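You operate a simulated robot arm through the tools that you are given. There is no shell and no other tool. Be economical: measure what you need, move in short steps, check, and stop when the job is done.

You run a simulated two-armed robot. Do the job below in one go: nothing can be reset, and whatever is moved stays where it is left.

## Task
Clamp the bagged gold stack in the stack clamp and lock it.
Fine: the one with a green clip. Free the lock lever first. The clamp is light and slides under the push, so it is held steady with the other hand. The jaw goes fully home, then the lock lever to LOCK.

It is judged by the outcome, as a careful person would: the job done as asked, and still so three seconds after it is handed in. It fails if anything else is knocked over, pushed out of place, dropped, spilled or broken.

## Robot
Two 7-joint arms with two-finger parallel grippers on one trunk, on a base that drives. Base frame: it is fixed to the floor where the robot stands at the start and does not move with it; the origin is under the middle of the robot, x ahead of it, y to its left, z up; the surface under the hand at the start is at about z = 0.78. Readings come in m, rad, newtons and seconds.
The left shoulder is at the start at [0.05, 0.165, 1.13], the right one opposite. With the tool pointing down near the work surface each hand reaches from about 0.18 to 0.68 m from the robot's upright axis, wherever it stands, measured 20 degrees to its own side. Places, roughly: bed of the stack clamp [0.6, 0.1, 0.8]; green wing latch [-1.1, -0.8, 0.7]; jaw of the stack clamp [0.5, 0, 0.8]; lock lever of the fence [-1.1, 0.2, 0.8]; lock lever of the stack clamp [0.5, -0.1, 0.9]; orange bar marked fence [-1.1, 0, 0.7]; upright steel plate with a bar grip [-1.3, 0.9, 0.8]; yellow swing arm [-1.4, 0.7, 0.8]; yellow wing latch [-1.1, -0.7, 0.7]. Payload 3.91 kg a hand.
The TCP of each hand is the grasp point between the finger pads, 0.03 m short of the fingertips. In the tool frame z runs along the fingers and y along their closing line. The gripper opens to 0.11 m. The fingers are 0.02 m wide and 0.01 m thick; the gripper's body (0.048 by 0.112 m) begins 0.055 m behind the TCP.
Orientation is that of the tool frame in the base frame, as a unit quaternion [x, y, z, w]. With the fingers straight down and closing along the base's y, the tool's x points along the base's -x, its y along +y and its z along -z.

## Interface
- The arms move only by the tool arm_command. It takes "left_increments", "right_increments" or both (then of equal length, played together; a hand with none holds still); each is a list that holds one entry, the list of rows, each a list of 7 numbers: the shift along the tool's x, y, z in m, then the turn, a rotation vector about the tool's x, y, z in rad, then the finger opening in m, from 0 to 0.11. In form: [[[tx, ty, tz, rx, ry, rz, grip], ...]]. A call has 1 to 12 rows; each row is the pose to reach, as a shift and turn from the pose commanded when the call began, along the tool's axes at that moment. Rows are played at 5 a second. More than 0.05 m and 0.15 rad between two rows, or a gripper value outside its range, and nothing of the call is played. A pose out of reach is approached as far as the arm can. The call stops where the force on the tool passes 50 N (or 10 N more than at its start, if that is more) or the arm is blocked; 0.2 s more then pass. The fingers move at their own pace (about 0.045 m/s each) and stop on an object; they squeeze with about 41 N. The grip force told is the motor's: it shows also when the fingers shut on nothing. Time passes only in rows, and 0.2 s behind the last, so rows that repeat a pose let the fingers close. It gives the time, the measured TCP pose, the force on the tool (base axes), the opening and the grip force at its end, in the units of the frame above (readings bear some noise), with the torque about the TCP (base axes, N m) and any sound that the robot's microphone picked up.
- Cameras (640 x 400 px; columns grow to the right, rows downward): "scene" is now at [0.115, -0.0038, 1.2903]; the picture's right is [-0.05, -1.00, 0.00], its down [-0.66, 0.03, -0.75] and it looks along [0.75, -0.04, -0.66] (base axes); focal length 248 px, centre (320, 200). "left" rides on the left gripper at [0.072, -0.017, -0.103] in its tool frame; the picture's right is [0.23, 0.97, 0.00], its down [-0.76, 0.18, -0.62] and it looks along [-0.61, 0.14, 0.78] (tool axes); focal length 222 px, centre (320, 200). "right" rides on the right gripper at [0.072, 0.017, -0.103] in its tool frame; the picture's right is [-0.23, 0.97, 0.00], its down [-0.76, -0.18, -0.62] and it looks along [-0.61, -0.14, 0.78] (tool axes); focal length 222 px, centre (320, 200). There is no depth. A picture from a camera that has moved, and an enlarged one, comes with that camera's place and axes in the base frame and with its lens.
- get_image(camera): a new picture of that camera. The clock stands still meanwhile.
- raise_lower(by): slides the trunk up (or, below 0, down) by that many m; the arms and the scene camera ride with it, the base frame stays. It gives what a move gives, with no picture.
- roll_base(legs): drives the robot by 1 to 6 legs, each [ahead, left, turn to the left] in m, m and rad, along the robot's own axes; the way and the turn of a leg run together, so that a leg with both is an arc; at most 1.5 m and 3.142 rad a leg. The arms and the cameras ride along, it lands a little off, and it stops where it bumps. It gives what a move gives.
- turn_head(pan, tilt): turns the head with the scene camera to pan (to the left, within 1.396 rad either way) and tilt (down, from -0.506 to 1.204), counted from straight ahead of the robot. It gives what a move gives.
- inspect(camera, box): a new picture of the part [left, top, right, bottom] of that camera's present view, enlarged. The clock stands still meanwhile.
- hand_in(): hands the job in; it is judged then, once.

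Go step by step. Nothing tells you exact positions but the pictures and the camera data: compare them with the known pose of the tool, close in by small moves and look again before you grip or let go. The budget is 120 turns and 108 pictures, counting those below and the enlarged ones. Unless the task says otherwise, let go and move clear before handing in, and close with one line.

The tools are called after ">>>" as a command line: name --argument value ..., lists and objects as JSON in quotes. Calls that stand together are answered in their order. arm_command: Moves the arms, as the interface text tells. Its arguments: {"type":"object","properties":{"left_increments":{"type":"array","items":{"type":"array","items":{"type":"array","items":{"type":"number"}}}},"right_increments":{"type":"array","items":{"type":"array","items":{"type":"array","items":{"type":"number"}}}}},"required":[]} The other tools are called the same way: raise_lower (by) slides the trunk up or down; roll_base (legs) drives the base; turn_head (pan, tilt) turns the head that bears the scene camera; get_image (camera) takes a picture; inspect (camera, box) takes an enlarged picture of a part of a camera's view; hand_in () hands the job in.

At the start:

```text
time: 0.0
left_eef_pos: [0.5226, 0.1133, 1.0205]
left_ee_rot: [-0.001, 1.0, 0.0, 0.0]
left_contact_force: [-0.1, 0.0, -0.2]
left_wrist_torque: [0.01, -0.03, -0.01]
left_opening: 0.1102
left_finger_force: 0.1
right_eef_pos: [0.425, -0.3514, 1.0962]
right_ee_rot: [-0.001, 1.0, 0.0, 0.0]
right_contact_force: [-0.2, 0.4, -0.5]
right_wrist_torque: [0.02, 0.0, 0.01]
right_opening: 0.1101
right_finger_force: 0.1
trunk travel left (down, up): [-0.35, 0.153]
robot x, y, heading: [-0.0013, -0.0015, -0.002]
head pan, tilt: [-0.049, 0.721]
```

scene: 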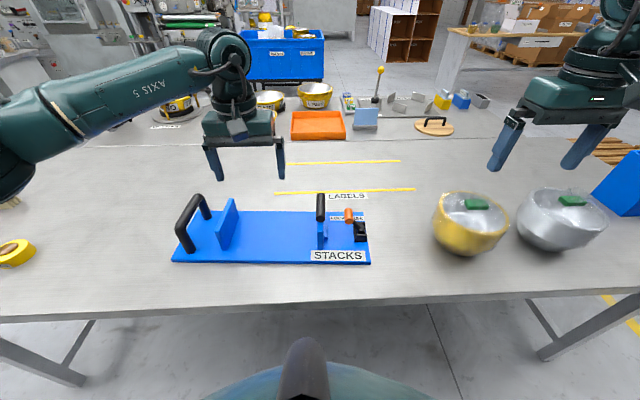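
right: 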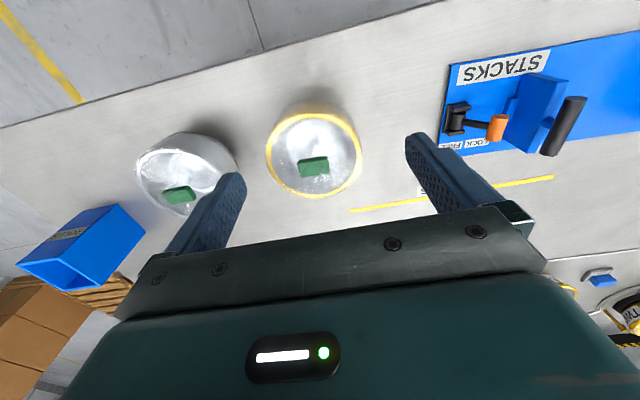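
left: 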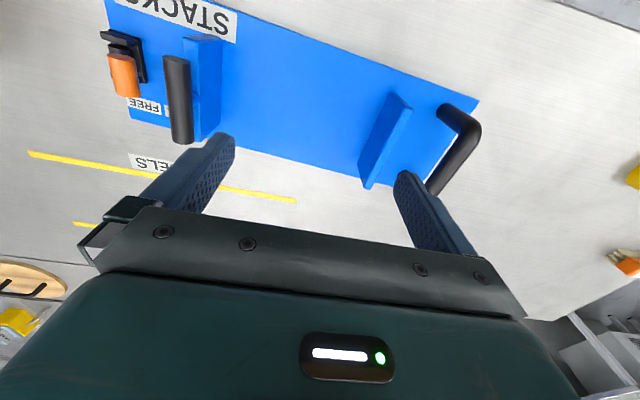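

I see the blue clamp in front, with a gold bagged stack and a silver one to the right, both with green clips. I'll enlarge the views of the clamp and the stacks before I move.

>>> inspect --camera "scene" --box '[160, 170, 400, 280]'

>>> inspect --camera "scene" --box '[410, 160, 640, 280]'

>>> inspect --camera "scene" --box '[140, 60, 480, 180]'

>>> inspect --camera "right" --box '[400, 20, 640, 180]'

```text
2.67 times, centred on (280, 225) of scene
camera zoom: at [0.115, -0.0038, 1.2903], right [-0.05, -1.0, 0.0], down [-0.66, 0.03, -0.75], along [0.75, -0.04, -0.66], focal length 662 px, centre (427, 133)
```

zoom: 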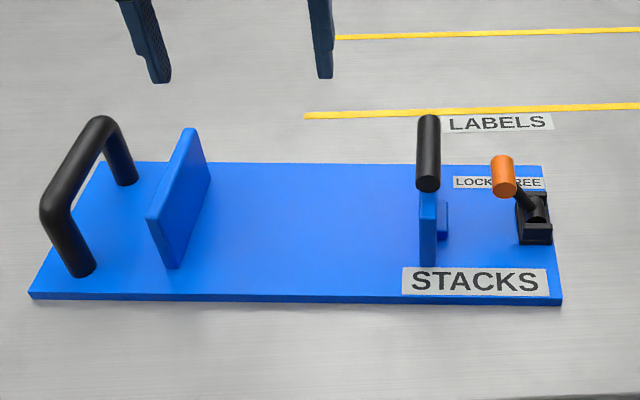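

```text
2.78 times, centred on (525, 220) of scene
camera zoom: at [0.115, -0.0038, 1.2903], right [-0.05, -1.0, 0.0], down [-0.66, 0.03, -0.75], along [0.75, -0.04, -0.66], focal length 691 px, centre (-250, 144)
```

zoom: 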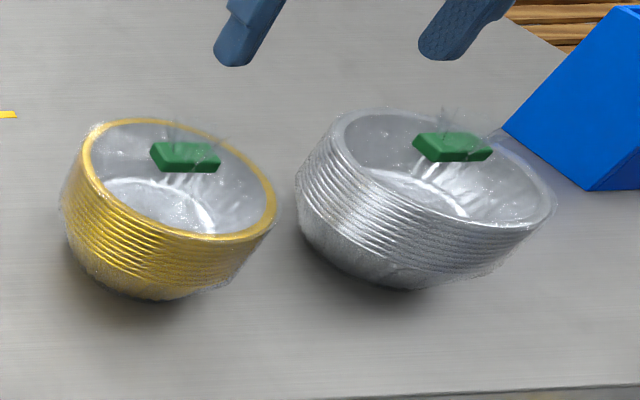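

```text
1.88 times, centred on (310, 120) of scene
camera zoom: at [0.115, -0.0038, 1.2903], right [-0.05, -1.0, 0.0], down [-0.66, 0.03, -0.75], along [0.75, -0.04, -0.66], focal length 468 px, centre (339, 351)
```

zoom: 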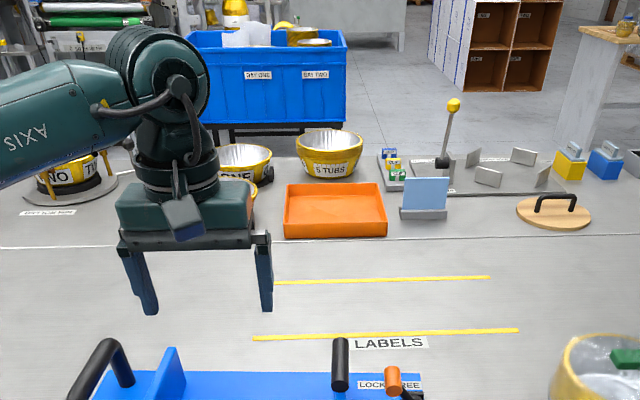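

```text
2.50 times, centred on (520, 100) of right
camera zoom: at [0.3543, -0.335, 1.1992], right [0.23, 0.97, 0.0], down [0.76, -0.18, 0.62], along [0.61, -0.14, -0.78], focal length 555 px, centre (-180, 450)
```

zoom: 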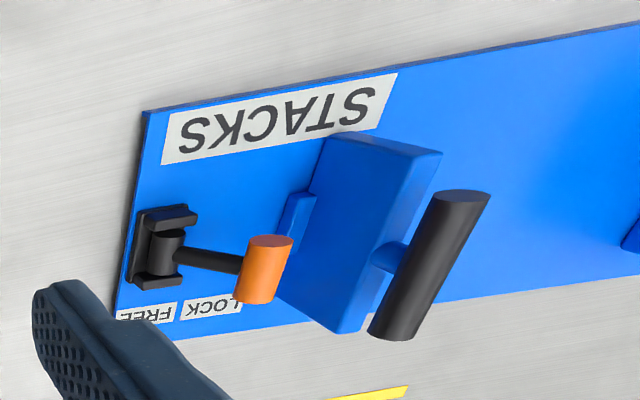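

The lever leans left toward LOCK, with its knob near (0.54, -0.10, 0.86). The bow handle's top bar is near (0.557, 0.284, 0.876), so I'll bring the left hand above it to steady the clamp.

>>> arm_command --left_increments '[[[-0.01, 0.045, 0.0, 0, 0, 0, 0.08], [-0.02, 0.09, 0.01, 0, 0, 0, 0.08], [-0.03, 0.135, 0.03, 0, 0, 0, 0.08], [-0.034, 0.171, 0.06, 0, 0, 0, 0.08], [-0.034, 0.171, 0.07, 0, 0, 0, 0.08]]]'

>>> get_image --camera "left"

>>> get_image --camera "scene"

```text
refused: row 3 steps farther than a row can; nothing moved
```

```text
100 pictures are left
camera left: at [0.4492, 0.0958, 1.1263], right [-0.23, 0.97, 0.0], down [0.76, 0.18, 0.62], along [0.61, 0.14, -0.78], focal length 222 px, centre (320, 200)
```

left: 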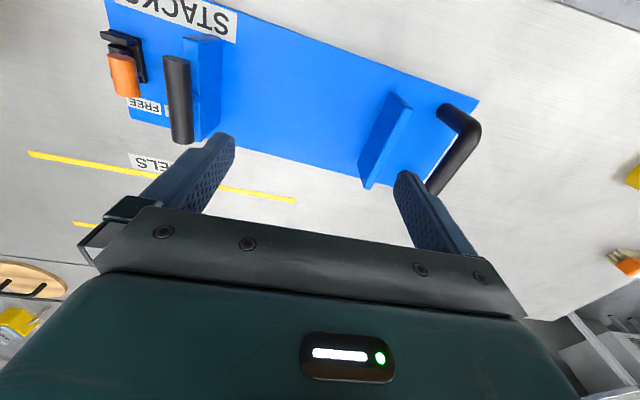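

```text
99 pictures are left
camera scene: at [0.115, -0.0038, 1.2903], right [-0.05, -1.0, 0.0], down [-0.66, 0.03, -0.75], along [0.75, -0.04, -0.66], focal length 248 px, centre (320, 200)
```

scene: 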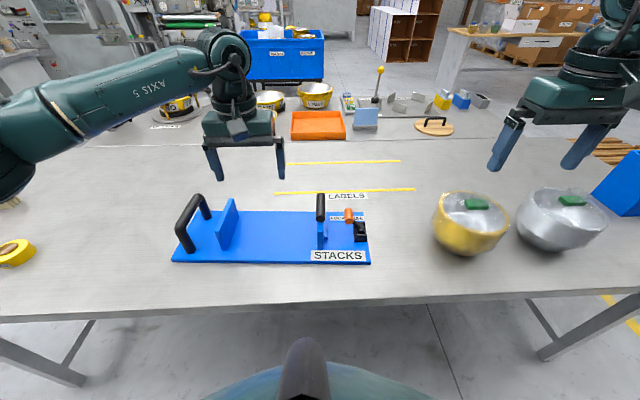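

One of the rows was too long, so nothing moved. I'll send the same approach again in smaller steps.

>>> arm_command --left_increments '[[[-0.01, 0.04, 0.0, 0, 0, 0, 0.08], [-0.02, 0.08, 0.01, 0, 0, 0, 0.08], [-0.03, 0.12, 0.03, 0, 0, 0, 0.08], [-0.034, 0.15, 0.05, 0, 0, 0, 0.08], [-0.034, 0.171, 0.07, 0, 0, 0, 0.08]]]'

>>> get_image --camera "left"

>>> get_image --camera "scene"

```text
time: 1.2
left_eef_pos: [0.5588, 0.2855, 0.9511]
left_ee_rot: [0.0, 1.0, 0.0, 0.001]
left_contact_force: [-0.6, -0.1, -0.6]
left_wrist_torque: [0.01, 0.02, -0.03]
left_opening: 0.0799
left_finger_force: 0.2
right_eef_pos: [0.425, -0.3503, 1.0971]
right_ee_rot: [0.0, 1.0, 0.0, 0.0]
right_contact_force: [-0.6, 0.4, -0.6]
right_wrist_torque: [-0.02, 0.02, 0.01]
right_opening: 0.1098
right_finger_force: 0.0
trunk travel left (down, up): [-0.35, 0.153]
robot x, y, heading: [0.0011, -0.0006, 0.0]
head pan, tilt: [-0.049, 0.721]
```

```text
98 pictures are left
camera left: at [0.4846, 0.2685, 1.0549], right [-0.23, 0.97, 0.0], down [0.76, 0.18, 0.62], along [0.61, 0.14, -0.78], focal length 222 px, centre (320, 200)
```

left: 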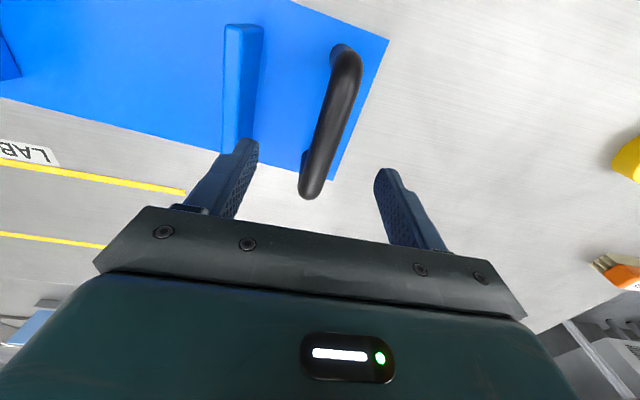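

```text
97 pictures are left
camera scene: at [0.115, -0.0034, 1.2904], right [-0.05, -1.0, 0.0], down [-0.66, 0.03, -0.75], along [0.75, -0.04, -0.66], focal length 248 px, centre (320, 200)
```

scene: 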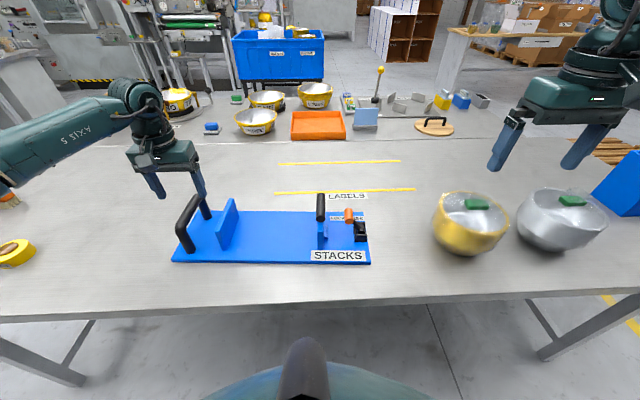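

The bow bar is centred at about (0.555, 0.291) and slightly yawed. I'll go down over it, line up the yaw, and grip.

>>> arm_command --left_increments '[[[0.002, 0.005, 0.03, 0, 0, 0.045, 0.08], [0.002, 0.005, 0.06, 0, 0, 0.045, 0.08], [0.002, 0.005, 0.075, 0, 0, 0.045, 0.08], [0.002, 0.005, 0.075, 0, 0, 0.045, 0.04], [0.002, 0.005, 0.075, 0, 0, 0.045, 0.01], [0.002, 0.005, 0.075, 0, 0, 0.045, 0.0], [0.002, 0.005, 0.075, 0, 0, 0.045, 0.0]]]'

>>> inspect --camera "scene" --box '[160, 170, 400, 280]'

```text
time: 2.8
left_eef_pos: [0.5527, 0.2889, 0.8763]
left_ee_rot: [0.022, 1.0, 0.0, 0.0]
left_contact_force: [-0.7, 3.9, 3.6]
left_wrist_torque: [-0.01, -0.05, -0.33]
left_opening: 0.024
left_finger_force: 31.3
right_eef_pos: [0.4262, -0.3521, 1.0959]
right_ee_rot: [0.0, 1.0, 0.0, -0.001]
right_contact_force: [0.1, 0.1, 0.3]
right_wrist_torque: [0.03, -0.02, 0.04]
right_opening: 0.1102
right_finger_force: 0.0
trunk travel left (down, up): [-0.35, 0.153]
robot x, y, heading: [0.0025, 0.0001, 0.006]
head pan, tilt: [-0.049, 0.721]
```

```text
2.67 times, centred on (280, 225) of scene
camera zoom: at [0.1149, -0.0035, 1.2903], right [-0.05, -1.0, 0.0], down [-0.66, 0.03, -0.75], along [0.75, -0.04, -0.66], focal length 662 px, centre (427, 133)
```

zoom: 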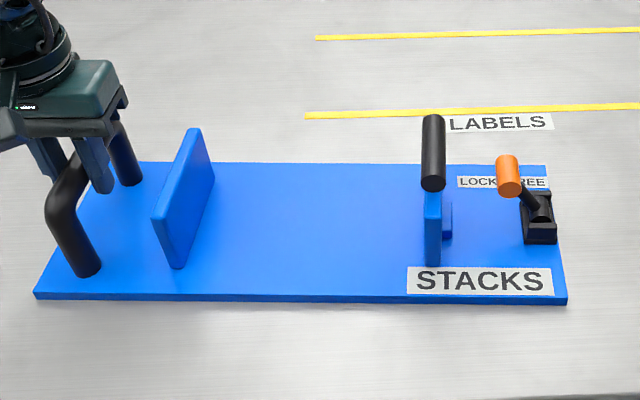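

The left hand has the bow handle, and the clamp moved only about 3 mm. Next I'll bring the closed right fingers above the gap between the jaw bar and the knob.

>>> arm_command --right_increments '[[[-0.014, 0.035, 0.0, 0, 0, 0, 0.05], [-0.028, 0.07, 0.0, 0, 0, 0, 0.0], [-0.042, 0.105, 0.01, 0, 0, 0, 0.0], [-0.056, 0.14, 0.03, 0, 0, 0, 0.0], [-0.07, 0.175, 0.05, 0, 0, 0, 0.0], [-0.085, 0.21, 0.07, 0, 0, 0, 0.0], [-0.1, 0.245, 0.09, 0, 0, 0, 0.0], [-0.115, 0.28, 0.1, 0, 0, 0, 0.0], [-0.119, 0.285, 0.11, 0, 0, 0, 0.0], [-0.119, 0.285, 0.11, 0, 0, 0, 0.0]]]'

>>> get_image --camera "right"

>>> inspect --camera "scene" --box '[240, 120, 400, 280]'

```text
time: 5.0
left_eef_pos: [0.5546, 0.2883, 0.8769]
left_ee_rot: [0.023, 1.0, 0.0, 0.001]
left_contact_force: [0.4, 0.7, -0.1]
left_wrist_torque: [-0.01, 0.17, -0.42]
left_opening: 0.0235
left_finger_force: 41.2
right_eef_pos: [0.545, -0.0639, 0.986]
right_ee_rot: [0.001, 1.0, 0.001, 0.0]
right_contact_force: [0.3, 0.8, 0.6]
right_wrist_torque: [0.0, 0.0, -0.02]
right_opening: 0.0
right_finger_force: 37.6
trunk travel left (down, up): [-0.35, 0.153]
robot x, y, heading: [-0.0017, -0.0006, -0.003]
head pan, tilt: [-0.049, 0.721]
```

```text
95 pictures are left
camera right: at [0.4741, -0.048, 1.0886], right [0.23, 0.97, 0.0], down [0.76, -0.18, 0.62], along [0.61, -0.14, -0.78], focal length 222 px, centre (320, 200)
```

right: 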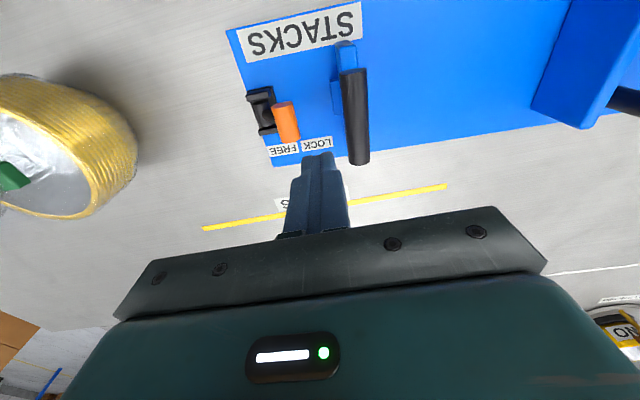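

```text
2.50 times, centred on (320, 200) of scene
camera zoom: at [0.1152, -0.0036, 1.2903], right [-0.05, -1.0, 0.0], down [-0.66, 0.03, -0.75], along [0.75, -0.04, -0.66], focal length 621 px, centre (320, 200)
```

zoom: 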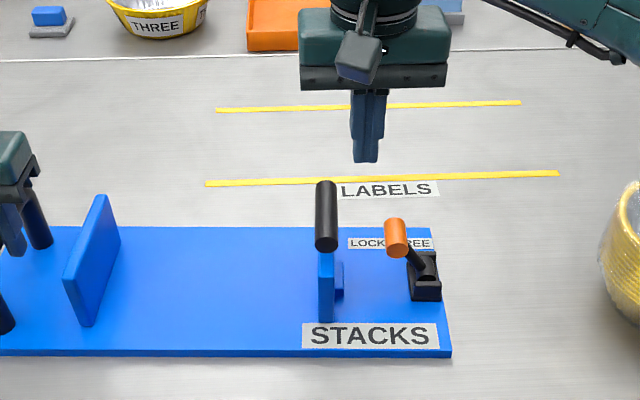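

The fingers are over the middle of the gap, between the knob at y about -0.10 and the bar at y about -0.03. I'll lower them between the two.

>>> arm_command --right_increments '[[[0, -0.001, 0.04, 0, 0, 0, 0], [0, -0.001, 0.08, 0, 0, 0, 0], [0, -0.001, 0.1, 0, 0, 0, 0], [0, -0.001, 0.114, 0, 0, 0, 0]]]'

>>> inspect --camera "scene" --box '[280, 170, 400, 270]'

```text
time: 6.0
left_eef_pos: [0.5537, 0.2871, 0.8759]
left_ee_rot: [0.023, 1.0, 0.0, 0.0]
left_contact_force: [-0.1, 1.8, -0.1]
left_wrist_torque: [0.08, -0.04, -0.31]
left_opening: 0.0239
left_finger_force: 40.9
right_eef_pos: [0.5442, -0.0653, 0.8717]
right_ee_rot: [-0.001, 1.0, 0.0, 0.0]
right_contact_force: [0.3, -0.5, -0.9]
right_wrist_torque: [0.0, 0.02, 0.04]
right_opening: 0.0
right_finger_force: 37.9
trunk travel left (down, up): [-0.35, 0.153]
robot x, y, heading: [-0.0017, -0.0, -0.001]
head pan, tilt: [-0.049, 0.721]
```

```text
4.00 times, centred on (340, 220) of scene
camera zoom: at [0.1151, -0.0035, 1.2903], right [-0.05, -1.0, 0.0], down [-0.66, 0.03, -0.75], along [0.75, -0.04, -0.66], focal length 993 px, centre (240, 120)
```

zoom: 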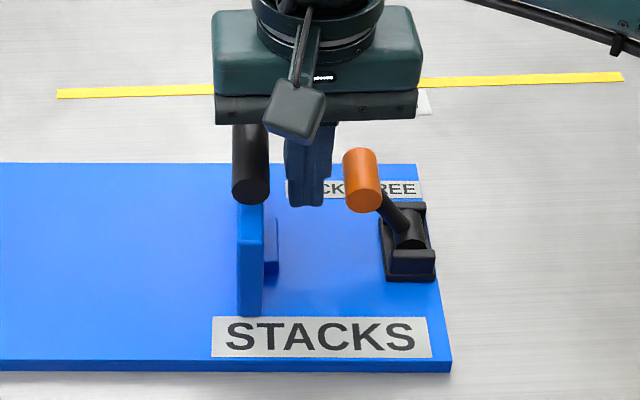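

The fingers are in the gap. I'll push the knob to the right in small steps.

>>> arm_command --right_increments '[[[0, -0.012, 0, 0, 0, 0, 0], [0, -0.022, 0, 0, 0, 0, 0], [0, -0.032, 0, 0, 0, 0, 0], [0, -0.042, 0, 0, 0, 0, 0], [0, -0.052, 0, 0, 0, 0, 0], [0, -0.062, 0, 0, 0, 0, 0], [0, -0.072, 0, 0, 0, 0, 0]]]'

>>> inspect --camera "scene" --box '[280, 170, 400, 270]'

```text
time: 7.6
left_eef_pos: [0.5542, 0.2886, 0.8759]
left_ee_rot: [0.023, 1.0, 0.0, 0.0]
left_contact_force: [-0.8, -2.0, -0.9]
left_wrist_torque: [0.03, -0.08, -0.28]
left_opening: 0.0237
left_finger_force: 41.3
right_eef_pos: [0.5447, -0.1403, 0.8723]
right_ee_rot: [0.0, 1.0, 0.0, 0.0]
right_contact_force: [-0.1, 1.8, -1.3]
right_wrist_torque: [0.01, 0.0, -0.01]
right_opening: 0.0
right_finger_force: 37.3
trunk travel left (down, up): [-0.35, 0.153]
robot x, y, heading: [0.0016, 0.0004, 0.0]
head pan, tilt: [-0.049, 0.721]
```

```text
4.00 times, centred on (340, 220) of scene
camera zoom: at [0.1152, -0.0038, 1.2903], right [-0.05, -1.0, 0.0], down [-0.66, 0.03, -0.75], along [0.75, -0.04, -0.66], focal length 993 px, centre (240, 120)
```

zoom: 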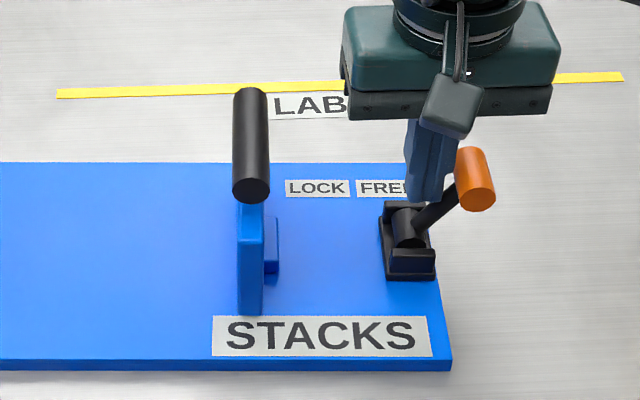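

The lever went over easily and now leans right toward FREE. I'll push on a little until it meets its stop.

>>> arm_command --right_increments '[[[0, -0.008, 0, 0, 0, 0, 0], [0, -0.015, 0, 0, 0, 0, 0], [0, -0.021, 0, 0, 0, 0, 0], [0, -0.027, 0, 0, 0, 0, 0]]]'

>>> inspect --camera "scene" --box '[280, 170, 400, 270]'

```text
time: 8.6
left_eef_pos: [0.5531, 0.2769, 0.876]
left_ee_rot: [0.03, 1.0, -0.008, 0.0]
left_contact_force: [1.2, -46.0, -0.7]
left_wrist_torque: [-0.08, 0.05, 0.71]
left_opening: 0.0236
left_finger_force: 40.5
right_eef_pos: [0.5443, -0.1549, 0.8742]
right_ee_rot: [-0.009, 1.0, 0.01, 0.002]
right_contact_force: [-0.3, 46.0, 4.8]
right_wrist_torque: [1.34, 0.01, -0.11]
right_opening: 0.0
right_finger_force: 37.9
trunk travel left (down, up): [-0.35, 0.153]
robot x, y, heading: [0.0022, 0.0031, 0.0]
head pan, tilt: [-0.049, 0.721]
```

```text
4.00 times, centred on (340, 220) of scene
camera zoom: at [0.1153, -0.0036, 1.2903], right [-0.05, -1.0, 0.0], down [-0.66, 0.03, -0.75], along [0.75, -0.04, -0.66], focal length 993 px, centre (240, 120)
```

zoom: 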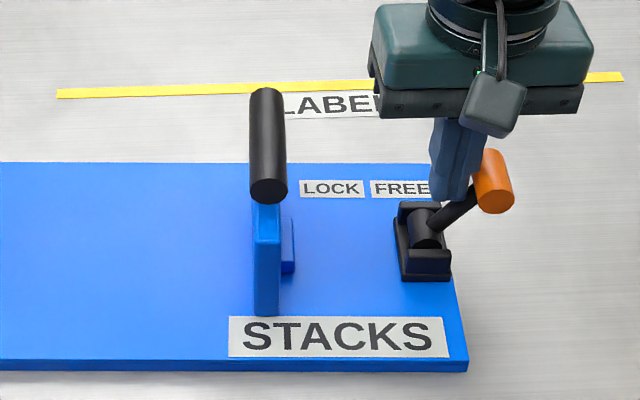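

The lever is at its FREE stop. I'll back off, rise, and move over the gold stack for a close look.

>>> arm_command --right_increments '[[[0, 0.02, 0, 0, 0, 0, 0], [0, 0.02, -0.04, 0, 0, 0, 0], [0, 0.02, -0.085, 0, 0, 0, 0], [0.0, -0.01, -0.12, 0, 0, 0, 0], [0.01, -0.05, -0.14, 0, 0, 0, 0.03], [0.02, -0.095, -0.15, 0, 0, 0, 0.06], [0.03, -0.14, -0.16, 0, 0, 0, 0.06], [0.04, -0.18, -0.16, 0, 0, 0, 0.06], [0.04, -0.22, -0.16, 0, 0, 0, 0.06], [0.04, -0.235, -0.16, 0, 0, 0, 0.06]]]'

>>> get_image --camera "right"

>>> get_image --camera "scene"

```text
time: 10.8
left_eef_pos: [0.5535, 0.2872, 0.8768]
left_ee_rot: [0.023, 1.0, 0.0, -0.001]
left_contact_force: [0.0, -0.6, 0.2]
left_wrist_torque: [0.21, 0.27, 0.0]
left_opening: 0.0235
left_finger_force: 41.0
right_eef_pos: [0.5057, -0.4009, 1.0335]
right_ee_rot: [0.001, 1.0, 0.001, -0.001]
right_contact_force: [-0.5, -0.2, -0.1]
right_wrist_torque: [0.01, 0.01, -0.01]
right_opening: 0.06
right_finger_force: 0.0
trunk travel left (down, up): [-0.35, 0.153]
robot x, y, heading: [0.0009, 0.0008, -0.002]
head pan, tilt: [-0.049, 0.721]
```

```text
90 pictures are left
camera right: at [0.4338, -0.3843, 1.1362], right [0.23, 0.97, 0.0], down [0.76, -0.18, 0.62], along [0.61, -0.14, -0.78], focal length 222 px, centre (320, 200)
```

right: 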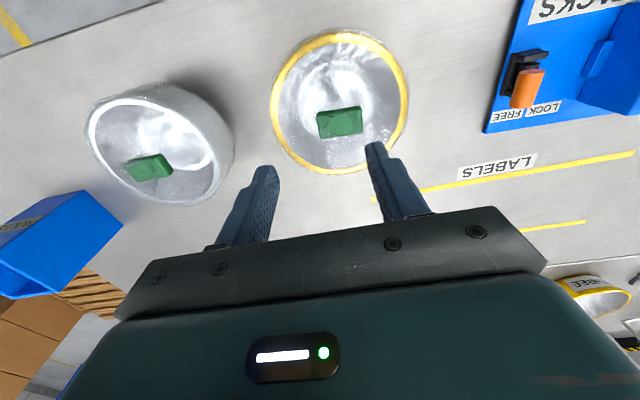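

```text
89 pictures are left
camera scene: at [0.1154, -0.0036, 1.2903], right [-0.05, -1.0, 0.0], down [-0.66, 0.03, -0.75], along [0.75, -0.04, -0.66], focal length 248 px, centre (320, 200)
```

scene: 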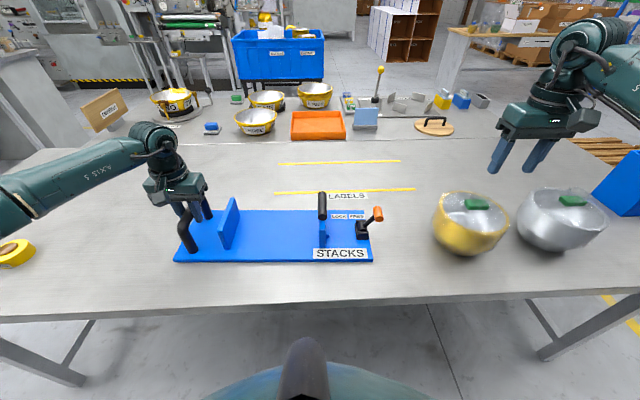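

>>> inspect --camera "right" --box '[250, 20, 430, 190]'

>>> inspect --camera "scene" --box '[420, 175, 530, 265]'

```text
2.35 times, centred on (340, 105) of right
camera zoom: at [0.4338, -0.3843, 1.1362], right [0.23, 0.97, 0.0], down [0.76, -0.18, 0.62], along [0.61, -0.14, -0.78], focal length 523 px, centre (273, 424)
```

zoom: 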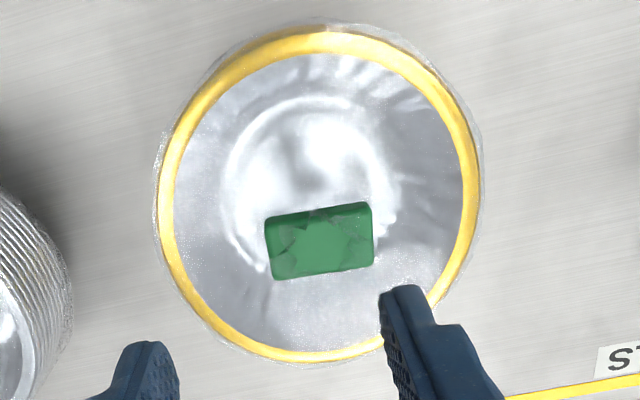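

```text
4.44 times, centred on (475, 220) of scene
camera zoom: at [0.1154, -0.0036, 1.2903], right [-0.05, -1.0, 0.0], down [-0.66, 0.03, -0.75], along [0.75, -0.04, -0.66], focal length 1104 px, centre (-369, 111)
```

zoom: 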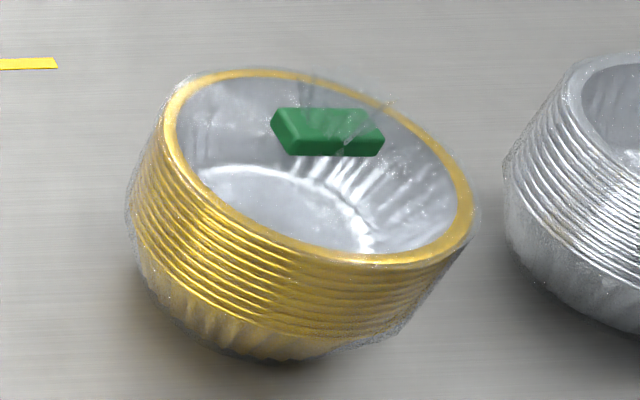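

The gold stack's clip is a green block near (0.514, -0.382, 0.912) above the rim, about 0.045 m long across y. I'll go over it and look again before gripping.

>>> arm_command --right_increments '[[[-0.008, 0.019, 0.03, 0, 0, 0, 0.09], [-0.008, 0.019, 0.06, 0, 0, 0, 0.09], [-0.008, 0.019, 0.075, 0, 0, 0, 0.09]]]'

>>> get_image --camera "right"

>>> inspect --camera "scene" --box '[420, 145, 550, 265]'

```text
time: 11.6
left_eef_pos: [0.554, 0.2876, 0.8757]
left_ee_rot: [0.022, 1.0, 0.001, 0.0]
left_contact_force: [0.2, -0.7, -0.5]
left_wrist_torque: [0.02, 0.31, -0.05]
left_opening: 0.0234
left_finger_force: 41.5
right_eef_pos: [0.5138, -0.3817, 0.9574]
right_ee_rot: [-0.001, 1.0, 0.0, 0.001]
right_contact_force: [0.4, -0.2, 0.4]
right_wrist_torque: [-0.01, 0.03, 0.01]
right_opening: 0.0899
right_finger_force: 0.0
trunk travel left (down, up): [-0.35, 0.153]
robot x, y, heading: [-0.0008, 0.0016, 0.0]
head pan, tilt: [-0.049, 0.721]
```

```text
86 pictures are left
camera right: at [0.4422, -0.3654, 1.0603], right [0.23, 0.97, 0.0], down [0.76, -0.18, 0.62], along [0.61, -0.14, -0.78], focal length 222 px, centre (320, 200)
```

right: 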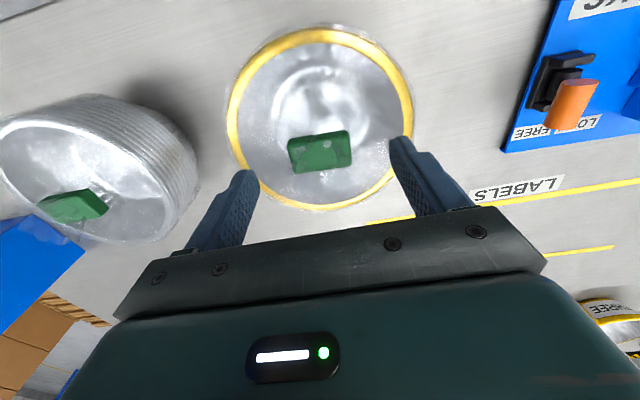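

```text
3.33 times, centred on (485, 205) of scene
camera zoom: at [0.1154, -0.0037, 1.2903], right [-0.05, -1.0, 0.0], down [-0.66, 0.03, -0.75], along [0.75, -0.04, -0.66], focal length 828 px, centre (-230, 183)
```

zoom: 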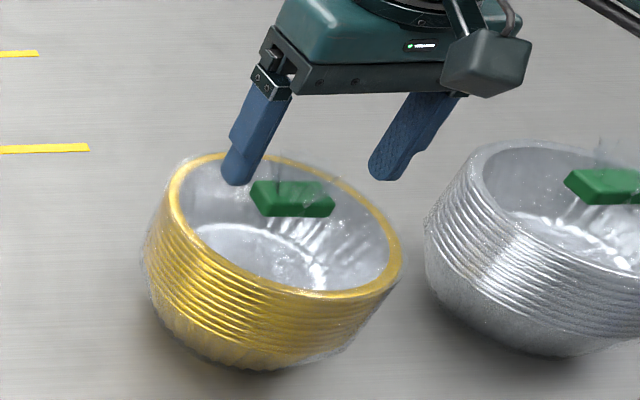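

The clip is right below the TCP. I'll descend to grip height and close on it.

>>> arm_command --right_increments '[[[0, 0, 0.025, 0, 0, 0, 0.09], [0, 0, 0.045, 0, 0, 0, 0.09], [0, 0, 0.045, 0, 0, 0, 0.06], [0, 0, 0.045, 0, 0, 0, 0.03], [0, 0, 0.045, 0, 0, 0, 0.0], [0, 0, 0.045, 0, 0, 0, 0.0]]]'

>>> get_image --camera "right"

>>> inspect --camera "scene" --box '[420, 145, 550, 265]'

```text
time: 13.0
left_eef_pos: [0.5527, 0.2894, 0.8757]
left_ee_rot: [0.022, 1.0, -0.002, 0.001]
left_contact_force: [0.1, 0.4, -0.4]
left_wrist_torque: [-0.04, 0.32, 0.08]
left_opening: 0.0237
left_finger_force: 41.3
right_eef_pos: [0.5122, -0.3802, 0.9183]
right_ee_rot: [0.001, 1.0, 0.0, 0.005]
right_contact_force: [-0.6, -2.4, 35.4]
right_wrist_torque: [-0.11, 0.31, -0.1]
right_opening: 0.0469
right_finger_force: 29.7
trunk travel left (down, up): [-0.35, 0.153]
robot x, y, heading: [0.0035, 0.0007, 0.001]
head pan, tilt: [-0.049, 0.721]
```

```text
84 pictures are left
camera right: at [0.4397, -0.3645, 1.0207], right [0.23, 0.97, 0.0], down [0.75, -0.18, 0.63], along [0.62, -0.14, -0.78], focal length 222 px, centre (320, 200)
```

right: 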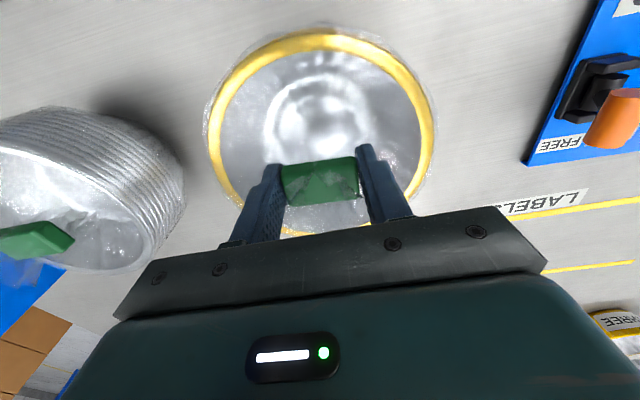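

```text
3.33 times, centred on (485, 205) of scene
camera zoom: at [0.1122, -0.0014, 1.2908], right [-0.05, -1.0, 0.0], down [-0.66, 0.03, -0.75], along [0.75, -0.04, -0.66], focal length 828 px, centre (-230, 183)
```

zoom: 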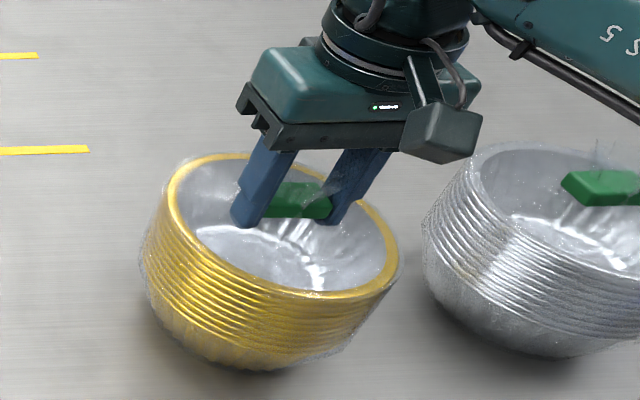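

The fingers hold the clip with an opening of 0.047 m, and their tips rest lightly on the stack top. I'll test-lift slightly.

>>> arm_command --right_increments '[[[0, 0, -0.008, 0, 0, 0, 0.0], [0, 0, -0.018, 0, 0, 0, 0.0], [0, 0, -0.03, 0, 0, 0, 0.0], [0, 0, -0.045, 0, 0, 0, 0.0], [0, 0, -0.045, 0, 0, 0, 0.0]]]'

>>> get_image --camera "scene"

>>> get_image --camera "right"

```text
time: 14.2
left_eef_pos: [0.5532, 0.2877, 0.8753]
left_ee_rot: [0.022, 1.0, 0.0, 0.0]
left_contact_force: [-0.9, -0.2, 0.3]
left_wrist_torque: [0.22, -0.17, 0.02]
left_opening: 0.0234
left_finger_force: 40.6
right_eef_pos: [0.5125, -0.3814, 0.9576]
right_ee_rot: [0.0, 1.0, 0.0, -0.002]
right_contact_force: [0.3, -0.2, -1.6]
right_wrist_torque: [0.01, 0.01, -0.04]
right_opening: 0.0455
right_finger_force: 40.9
trunk travel left (down, up): [-0.35, 0.153]
robot x, y, heading: [0.0001, 0.0009, 0.004]
head pan, tilt: [-0.049, 0.721]
```

```text
82 pictures are left
camera scene: at [0.1155, -0.0037, 1.2903], right [-0.05, -1.0, 0.0], down [-0.66, 0.03, -0.75], along [0.75, -0.04, -0.66], focal length 248 px, centre (320, 200)
```

scene: 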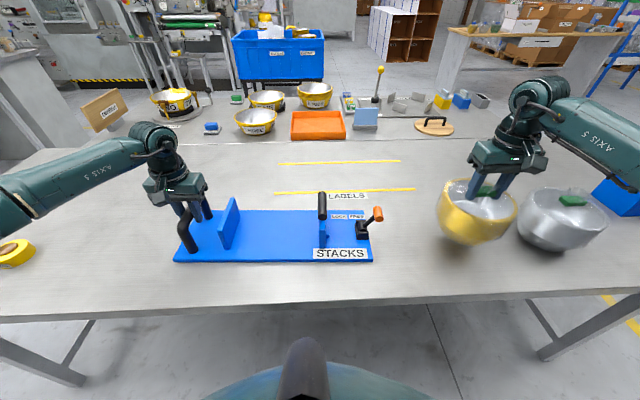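

```text
81 pictures are left
camera right: at [0.4417, -0.365, 1.0603], right [0.23, 0.97, 0.0], down [0.76, -0.18, 0.62], along [0.61, -0.14, -0.78], focal length 222 px, centre (320, 200)
```

right: 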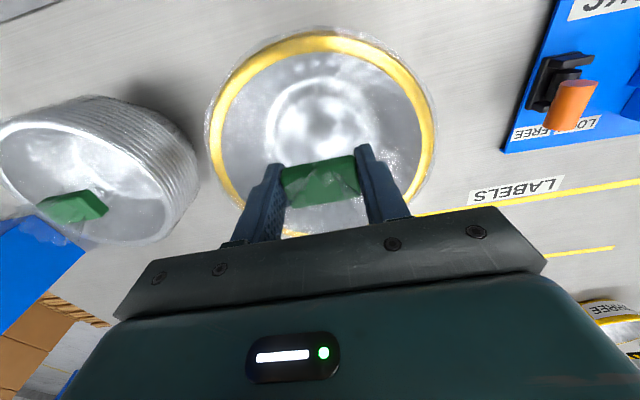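

The stack lifted cleanly by its clip. I'll raise it above the jaw handle and carry it over to the clamp bed.

>>> arm_command --right_increments '[[[0, 0, -0.04, 0, 0, 0, 0.0], [0, 0, -0.08, 0, 0, 0, 0.0], [0, 0.01, -0.117, 0, 0, 0, 0.0], [-0.005, 0.04, -0.122, 0, 0, 0, 0.0], [-0.01, 0.08, -0.122, 0, 0, 0, 0.0], [-0.015, 0.12, -0.122, 0, 0, 0, 0.0], [-0.02, 0.16, -0.122, 0, 0, 0, 0.0], [-0.025, 0.2, -0.122, 0, 0, 0, 0.0], [-0.03, 0.24, -0.122, 0, 0, 0, 0.0], [-0.035, 0.275, -0.122, 0, 0, 0, 0.0], [-0.04, 0.3, -0.122, 0, 0, 0, 0.0]]]'

>>> get_image --camera "scene"

```text
time: 16.6
left_eef_pos: [0.5538, 0.2886, 0.8751]
left_ee_rot: [0.022, 1.0, 0.0, -0.001]
left_contact_force: [-0.2, 1.4, -0.3]
left_wrist_torque: [-0.17, -0.02, -0.09]
left_opening: 0.0237
left_finger_force: 41.6
right_eef_pos: [0.5544, -0.084, 1.0808]
right_ee_rot: [0.001, 1.0, 0.001, -0.001]
right_contact_force: [-0.2, 0.7, -1.0]
right_wrist_torque: [0.01, 0.01, -0.04]
right_opening: 0.0452
right_finger_force: 40.8
trunk travel left (down, up): [-0.35, 0.153]
robot x, y, heading: [-0.0003, -0.0005, 0.001]
head pan, tilt: [-0.049, 0.721]
```

```text
80 pictures are left
camera scene: at [0.1155, -0.0033, 1.2903], right [-0.05, -1.0, 0.0], down [-0.66, 0.03, -0.75], along [0.75, -0.04, -0.66], focal length 248 px, centre (320, 200)
```

scene: 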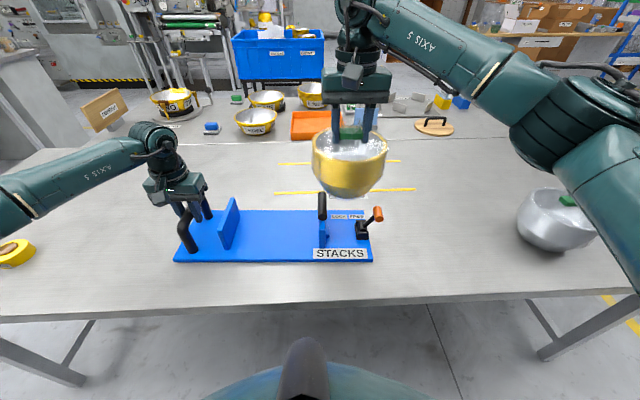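

The carry is clear, with the stack above the jaw. I'll continue to the middle of the bed.

>>> arm_command --right_increments '[[[0, 0.035, 0, 0, 0, 0, 0.0], [0, 0.075, 0, 0, 0, 0, 0.0], [0, 0.115, 0, 0, 0, 0, 0.0], [0, 0.15, 0, 0, 0, 0, 0.0], [0, 0.18, 0, 0, 0, 0, 0.0], [0, 0.18, 0, 0, 0, 0, 0.0]]]'

>>> get_image --camera "scene"

>>> get_image --camera "right"

>>> get_image --camera "left"

```text
time: 18.0
left_eef_pos: [0.5528, 0.2868, 0.8765]
left_ee_rot: [0.023, 1.0, 0.0, -0.002]
left_contact_force: [0.3, -0.7, 1.3]
left_wrist_torque: [0.12, 0.02, 0.05]
left_opening: 0.0234
left_finger_force: 40.8
right_eef_pos: [0.5522, 0.0894, 1.0794]
right_ee_rot: [0.0, 1.0, 0.0, 0.001]
right_contact_force: [0.2, 0.5, -0.7]
right_wrist_torque: [0.01, -0.01, 0.01]
right_opening: 0.0457
right_finger_force: 40.7
right hand out of reach, approached as far as the arm can: row 5, 6
trunk travel left (down, up): [-0.35, 0.153]
robot x, y, heading: [0.003, -0.0029, 0.002]
head pan, tilt: [-0.049, 0.721]
```

```text
79 pictures are left
camera scene: at [0.1155, -0.0034, 1.2903], right [-0.05, -1.0, 0.0], down [-0.66, 0.03, -0.75], along [0.75, -0.04, -0.66], focal length 248 px, centre (320, 200)
```

scene: 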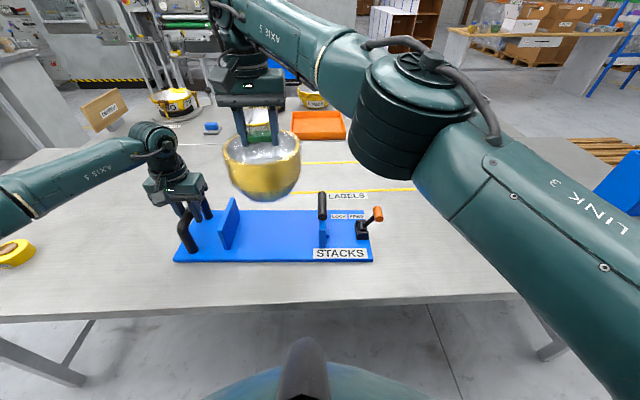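

```text
78 pictures are left
camera right: at [0.4804, 0.1054, 1.1824], right [0.23, 0.97, 0.0], down [0.76, -0.18, 0.62], along [0.61, -0.14, -0.78], focal length 222 px, centre (320, 200)
```

right: 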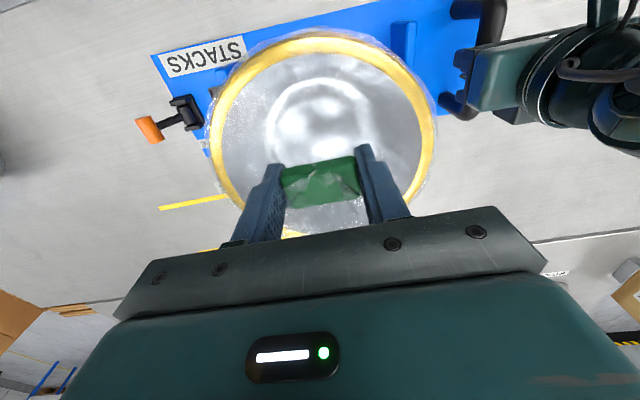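

```text
77 pictures are left
camera left: at [0.4802, 0.2738, 0.9802], right [-0.18, 0.98, 0.0], down [0.77, 0.14, 0.62], along [0.61, 0.11, -0.78], focal length 222 px, centre (320, 200)
```

left: 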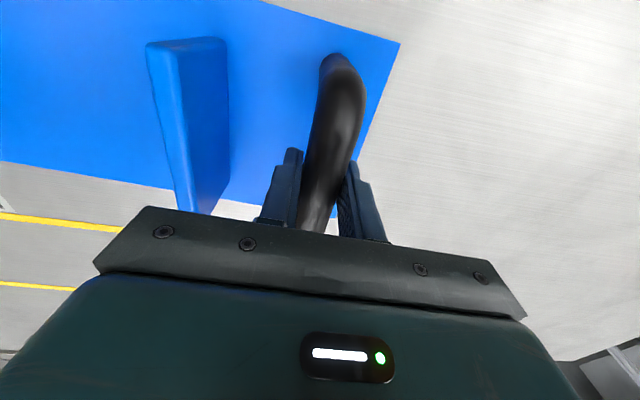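

The stack hangs over the bed with about 35 mm clear on both sides: the wall face is at y about 0.199 and the jaw face at about -0.02. I'll lower it toward the bed.

>>> arm_command --right_increments '[[[0, 0, 0.03, 0, 0, 0, 0.0], [0, 0, 0.06, 0, 0, 0, 0.0], [0, 0, 0.09, 0, 0, 0, 0.0], [0, 0, 0.11, 0, 0, 0, 0.0], [0, 0, 0.125, 0, 0, 0, 0.0], [0, 0, 0.125, 0, 0, 0, 0.0]]]'

>>> get_image --camera "scene"

>>> get_image --camera "right"

```text
time: 19.4
left_eef_pos: [0.5529, 0.2873, 0.876]
left_ee_rot: [0.023, 1.0, 0.001, 0.0]
left_contact_force: [-0.6, -0.4, 0.5]
left_wrist_torque: [0.05, -0.03, -0.05]
left_opening: 0.0235
left_finger_force: 41.2
right_eef_pos: [0.5504, 0.0882, 0.9525]
right_ee_rot: [0.0, 1.0, 0.0, 0.0]
right_contact_force: [0.1, -0.5, -0.4]
right_wrist_torque: [0.02, -0.01, -0.01]
right_opening: 0.0454
right_finger_force: 40.8
trunk travel left (down, up): [-0.35, 0.153]
robot x, y, heading: [-0.0014, -0.0009, -0.002]
head pan, tilt: [-0.049, 0.721]
```

```text
76 pictures are left
camera scene: at [0.1154, -0.0035, 1.2903], right [-0.05, -1.0, 0.0], down [-0.66, 0.03, -0.75], along [0.75, -0.04, -0.66], focal length 248 px, centre (320, 200)
```

scene: 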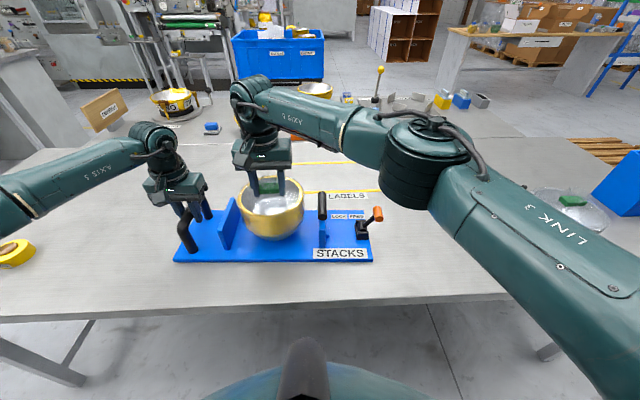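

```text
75 pictures are left
camera right: at [0.481, 0.1046, 1.0555], right [0.23, 0.97, 0.0], down [0.76, -0.18, 0.62], along [0.61, -0.14, -0.78], focal length 222 px, centre (320, 200)
```

right: 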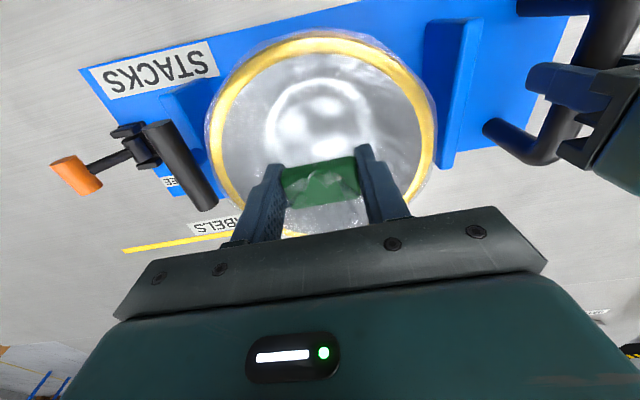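

The stack sits between the wall and the jaw, just above the bed. I'll lower it gently until it lands.

>>> arm_command --right_increments '[[[0, 0, 0.01, 0, 0, 0, 0.0], [0, 0, 0.017, 0, 0, 0, 0.0], [0, 0, 0.022, 0, 0, 0, 0.0], [0, 0, 0.025, 0, 0, 0, 0.0]]]'

>>> inspect --camera "scene" --box '[160, 130, 400, 280]'

```text
time: 20.4
left_eef_pos: [0.5527, 0.2882, 0.8755]
left_ee_rot: [0.023, 1.0, -0.001, -0.001]
left_contact_force: [2.3, 1.3, -5.8]
left_wrist_torque: [-0.29, -0.47, 0.17]
left_opening: 0.0237
left_finger_force: 41.2
right_eef_pos: [0.5527, 0.0886, 0.9311]
right_ee_rot: [0.0, 1.0, 0.001, -0.001]
right_contact_force: [-3.6, -1.4, 18.3]
right_wrist_torque: [-0.18, 1.13, 0.07]
right_opening: 0.0451
right_finger_force: 40.9
trunk travel left (down, up): [-0.35, 0.153]
robot x, y, heading: [0.0006, 0.0006, 0.002]
head pan, tilt: [-0.049, 0.721]
```

```text
2.67 times, centred on (280, 205) of scene
camera zoom: at [0.1146, -0.0035, 1.2906], right [-0.05, -1.0, 0.0], down [-0.66, 0.03, -0.75], along [0.75, -0.04, -0.66], focal length 662 px, centre (427, 187)
```

zoom: 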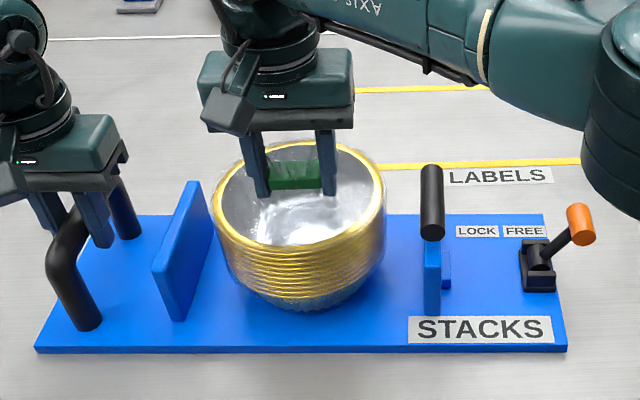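

It has landed on the bed. I'll ease off, open the fingers, and rise clear.

>>> arm_command --right_increments '[[[0, 0, -0.003, 0, 0, 0, 0.02], [0, 0, -0.003, 0, 0, 0, 0.06], [0, 0, -0.003, 0, 0, 0, 0.075], [0, 0, -0.003, 0, 0, 0, 0.075], [0, 0, -0.025, 0, 0, 0, 0.075], [0, 0, -0.06, 0, 0, 0, 0.075], [0, 0, -0.1, 0, 0, 0, 0.075]]]'

>>> get_image --camera "scene"

>>> get_image --camera "right"

```text
time: 22.0
left_eef_pos: [0.5545, 0.2878, 0.8768]
left_ee_rot: [0.024, 1.0, -0.001, 0.0]
left_contact_force: [0.1, 1.8, -0.5]
left_wrist_torque: [-0.3, 0.47, -0.14]
left_opening: 0.0238
left_finger_force: 41.0
right_eef_pos: [0.551, 0.0888, 1.0311]
right_ee_rot: [0.0, 1.0, 0.0, 0.0]
right_contact_force: [-0.7, 0.3, 0.8]
right_wrist_torque: [-0.04, 0.0, 0.02]
right_opening: 0.0751
right_finger_force: 0.0
trunk travel left (down, up): [-0.35, 0.153]
robot x, y, heading: [-0.001, -0.0006, 0.003]
head pan, tilt: [-0.049, 0.721]
```

```text
73 pictures are left
camera scene: at [0.1152, -0.0034, 1.2903], right [-0.05, -1.0, 0.0], down [-0.66, 0.03, -0.75], along [0.75, -0.04, -0.66], focal length 248 px, centre (320, 200)
```

scene: 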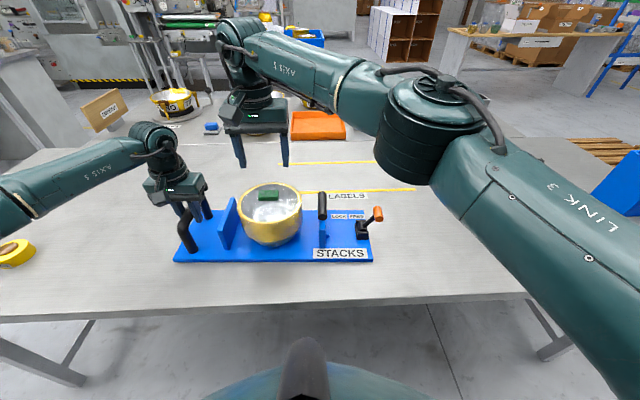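

```text
72 pictures are left
camera right: at [0.4799, 0.105, 1.1347], right [0.23, 0.97, 0.0], down [0.76, -0.18, 0.62], along [0.61, -0.14, -0.78], focal length 222 px, centre (320, 200)
```

right: 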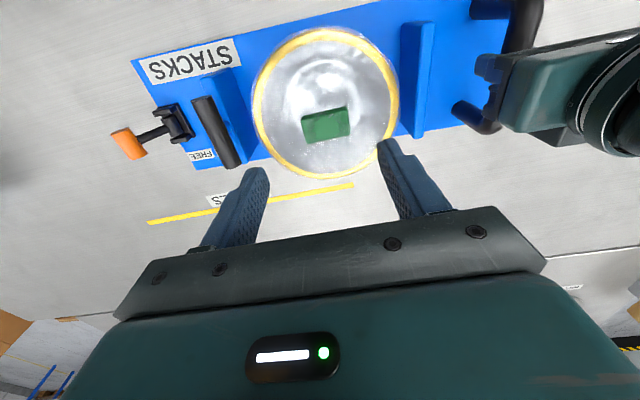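

The stack stands on the bed between jaw and wall. Now I'll bring the closed right fingers to the right side of the jaw's handle bar, to push from there.

>>> arm_command --right_increments '[[[0.002, -0.035, 0, 0, 0, 0, 0.04], [0.004, -0.075, 0, 0, 0, 0, 0.0], [0.006, -0.115, 0.01, 0, 0, 0, 0.0], [0.008, -0.15, 0.03, 0, 0, 0, 0.0], [0.008, -0.158, 0.05, 0, 0, 0, 0.0], [0.008, -0.158, 0.05, 0, 0, 0, 0.0]]]'

>>> get_image --camera "right"

>>> inspect --camera "scene" --box '[160, 130, 400, 280]'

```text
time: 23.4
left_eef_pos: [0.5536, 0.2876, 0.8759]
left_ee_rot: [0.022, 1.0, 0.0, -0.001]
left_contact_force: [-0.5, -0.1, -0.6]
left_wrist_torque: [0.0, -0.07, 0.0]
left_opening: 0.0236
left_finger_force: 41.8
right_eef_pos: [0.5425, -0.0713, 0.9786]
right_ee_rot: [-0.001, 1.0, 0.001, 0.0]
right_contact_force: [0.2, 0.4, -1.2]
right_wrist_torque: [0.02, -0.01, 0.02]
right_opening: 0.0
right_finger_force: 37.5
trunk travel left (down, up): [-0.35, 0.153]
robot x, y, heading: [-0.0004, 0.0025, 0.003]
head pan, tilt: [-0.049, 0.721]
```

```text
71 pictures are left
camera right: at [0.4719, -0.0545, 1.0811], right [0.23, 0.97, 0.0], down [0.76, -0.18, 0.62], along [0.61, -0.14, -0.78], focal length 222 px, centre (320, 200)
```

right: 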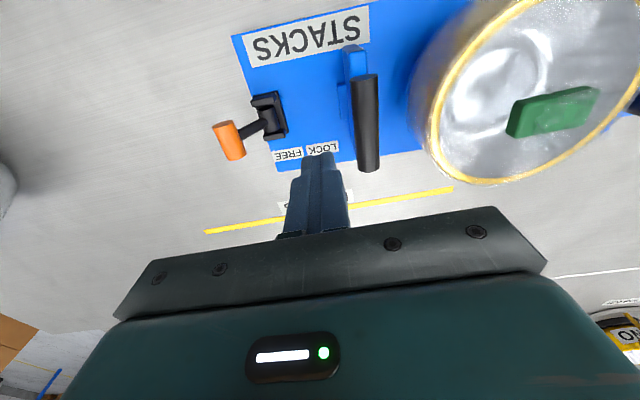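

```text
2.67 times, centred on (280, 205) of scene
camera zoom: at [0.1154, -0.0036, 1.2903], right [-0.05, -1.0, 0.0], down [-0.66, 0.03, -0.75], along [0.75, -0.04, -0.66], focal length 662 px, centre (427, 187)
```

zoom: 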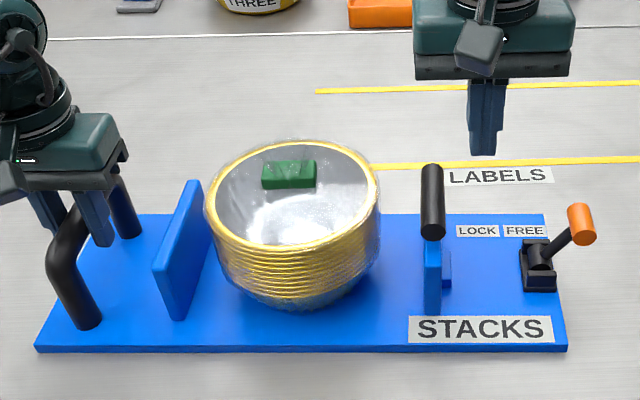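

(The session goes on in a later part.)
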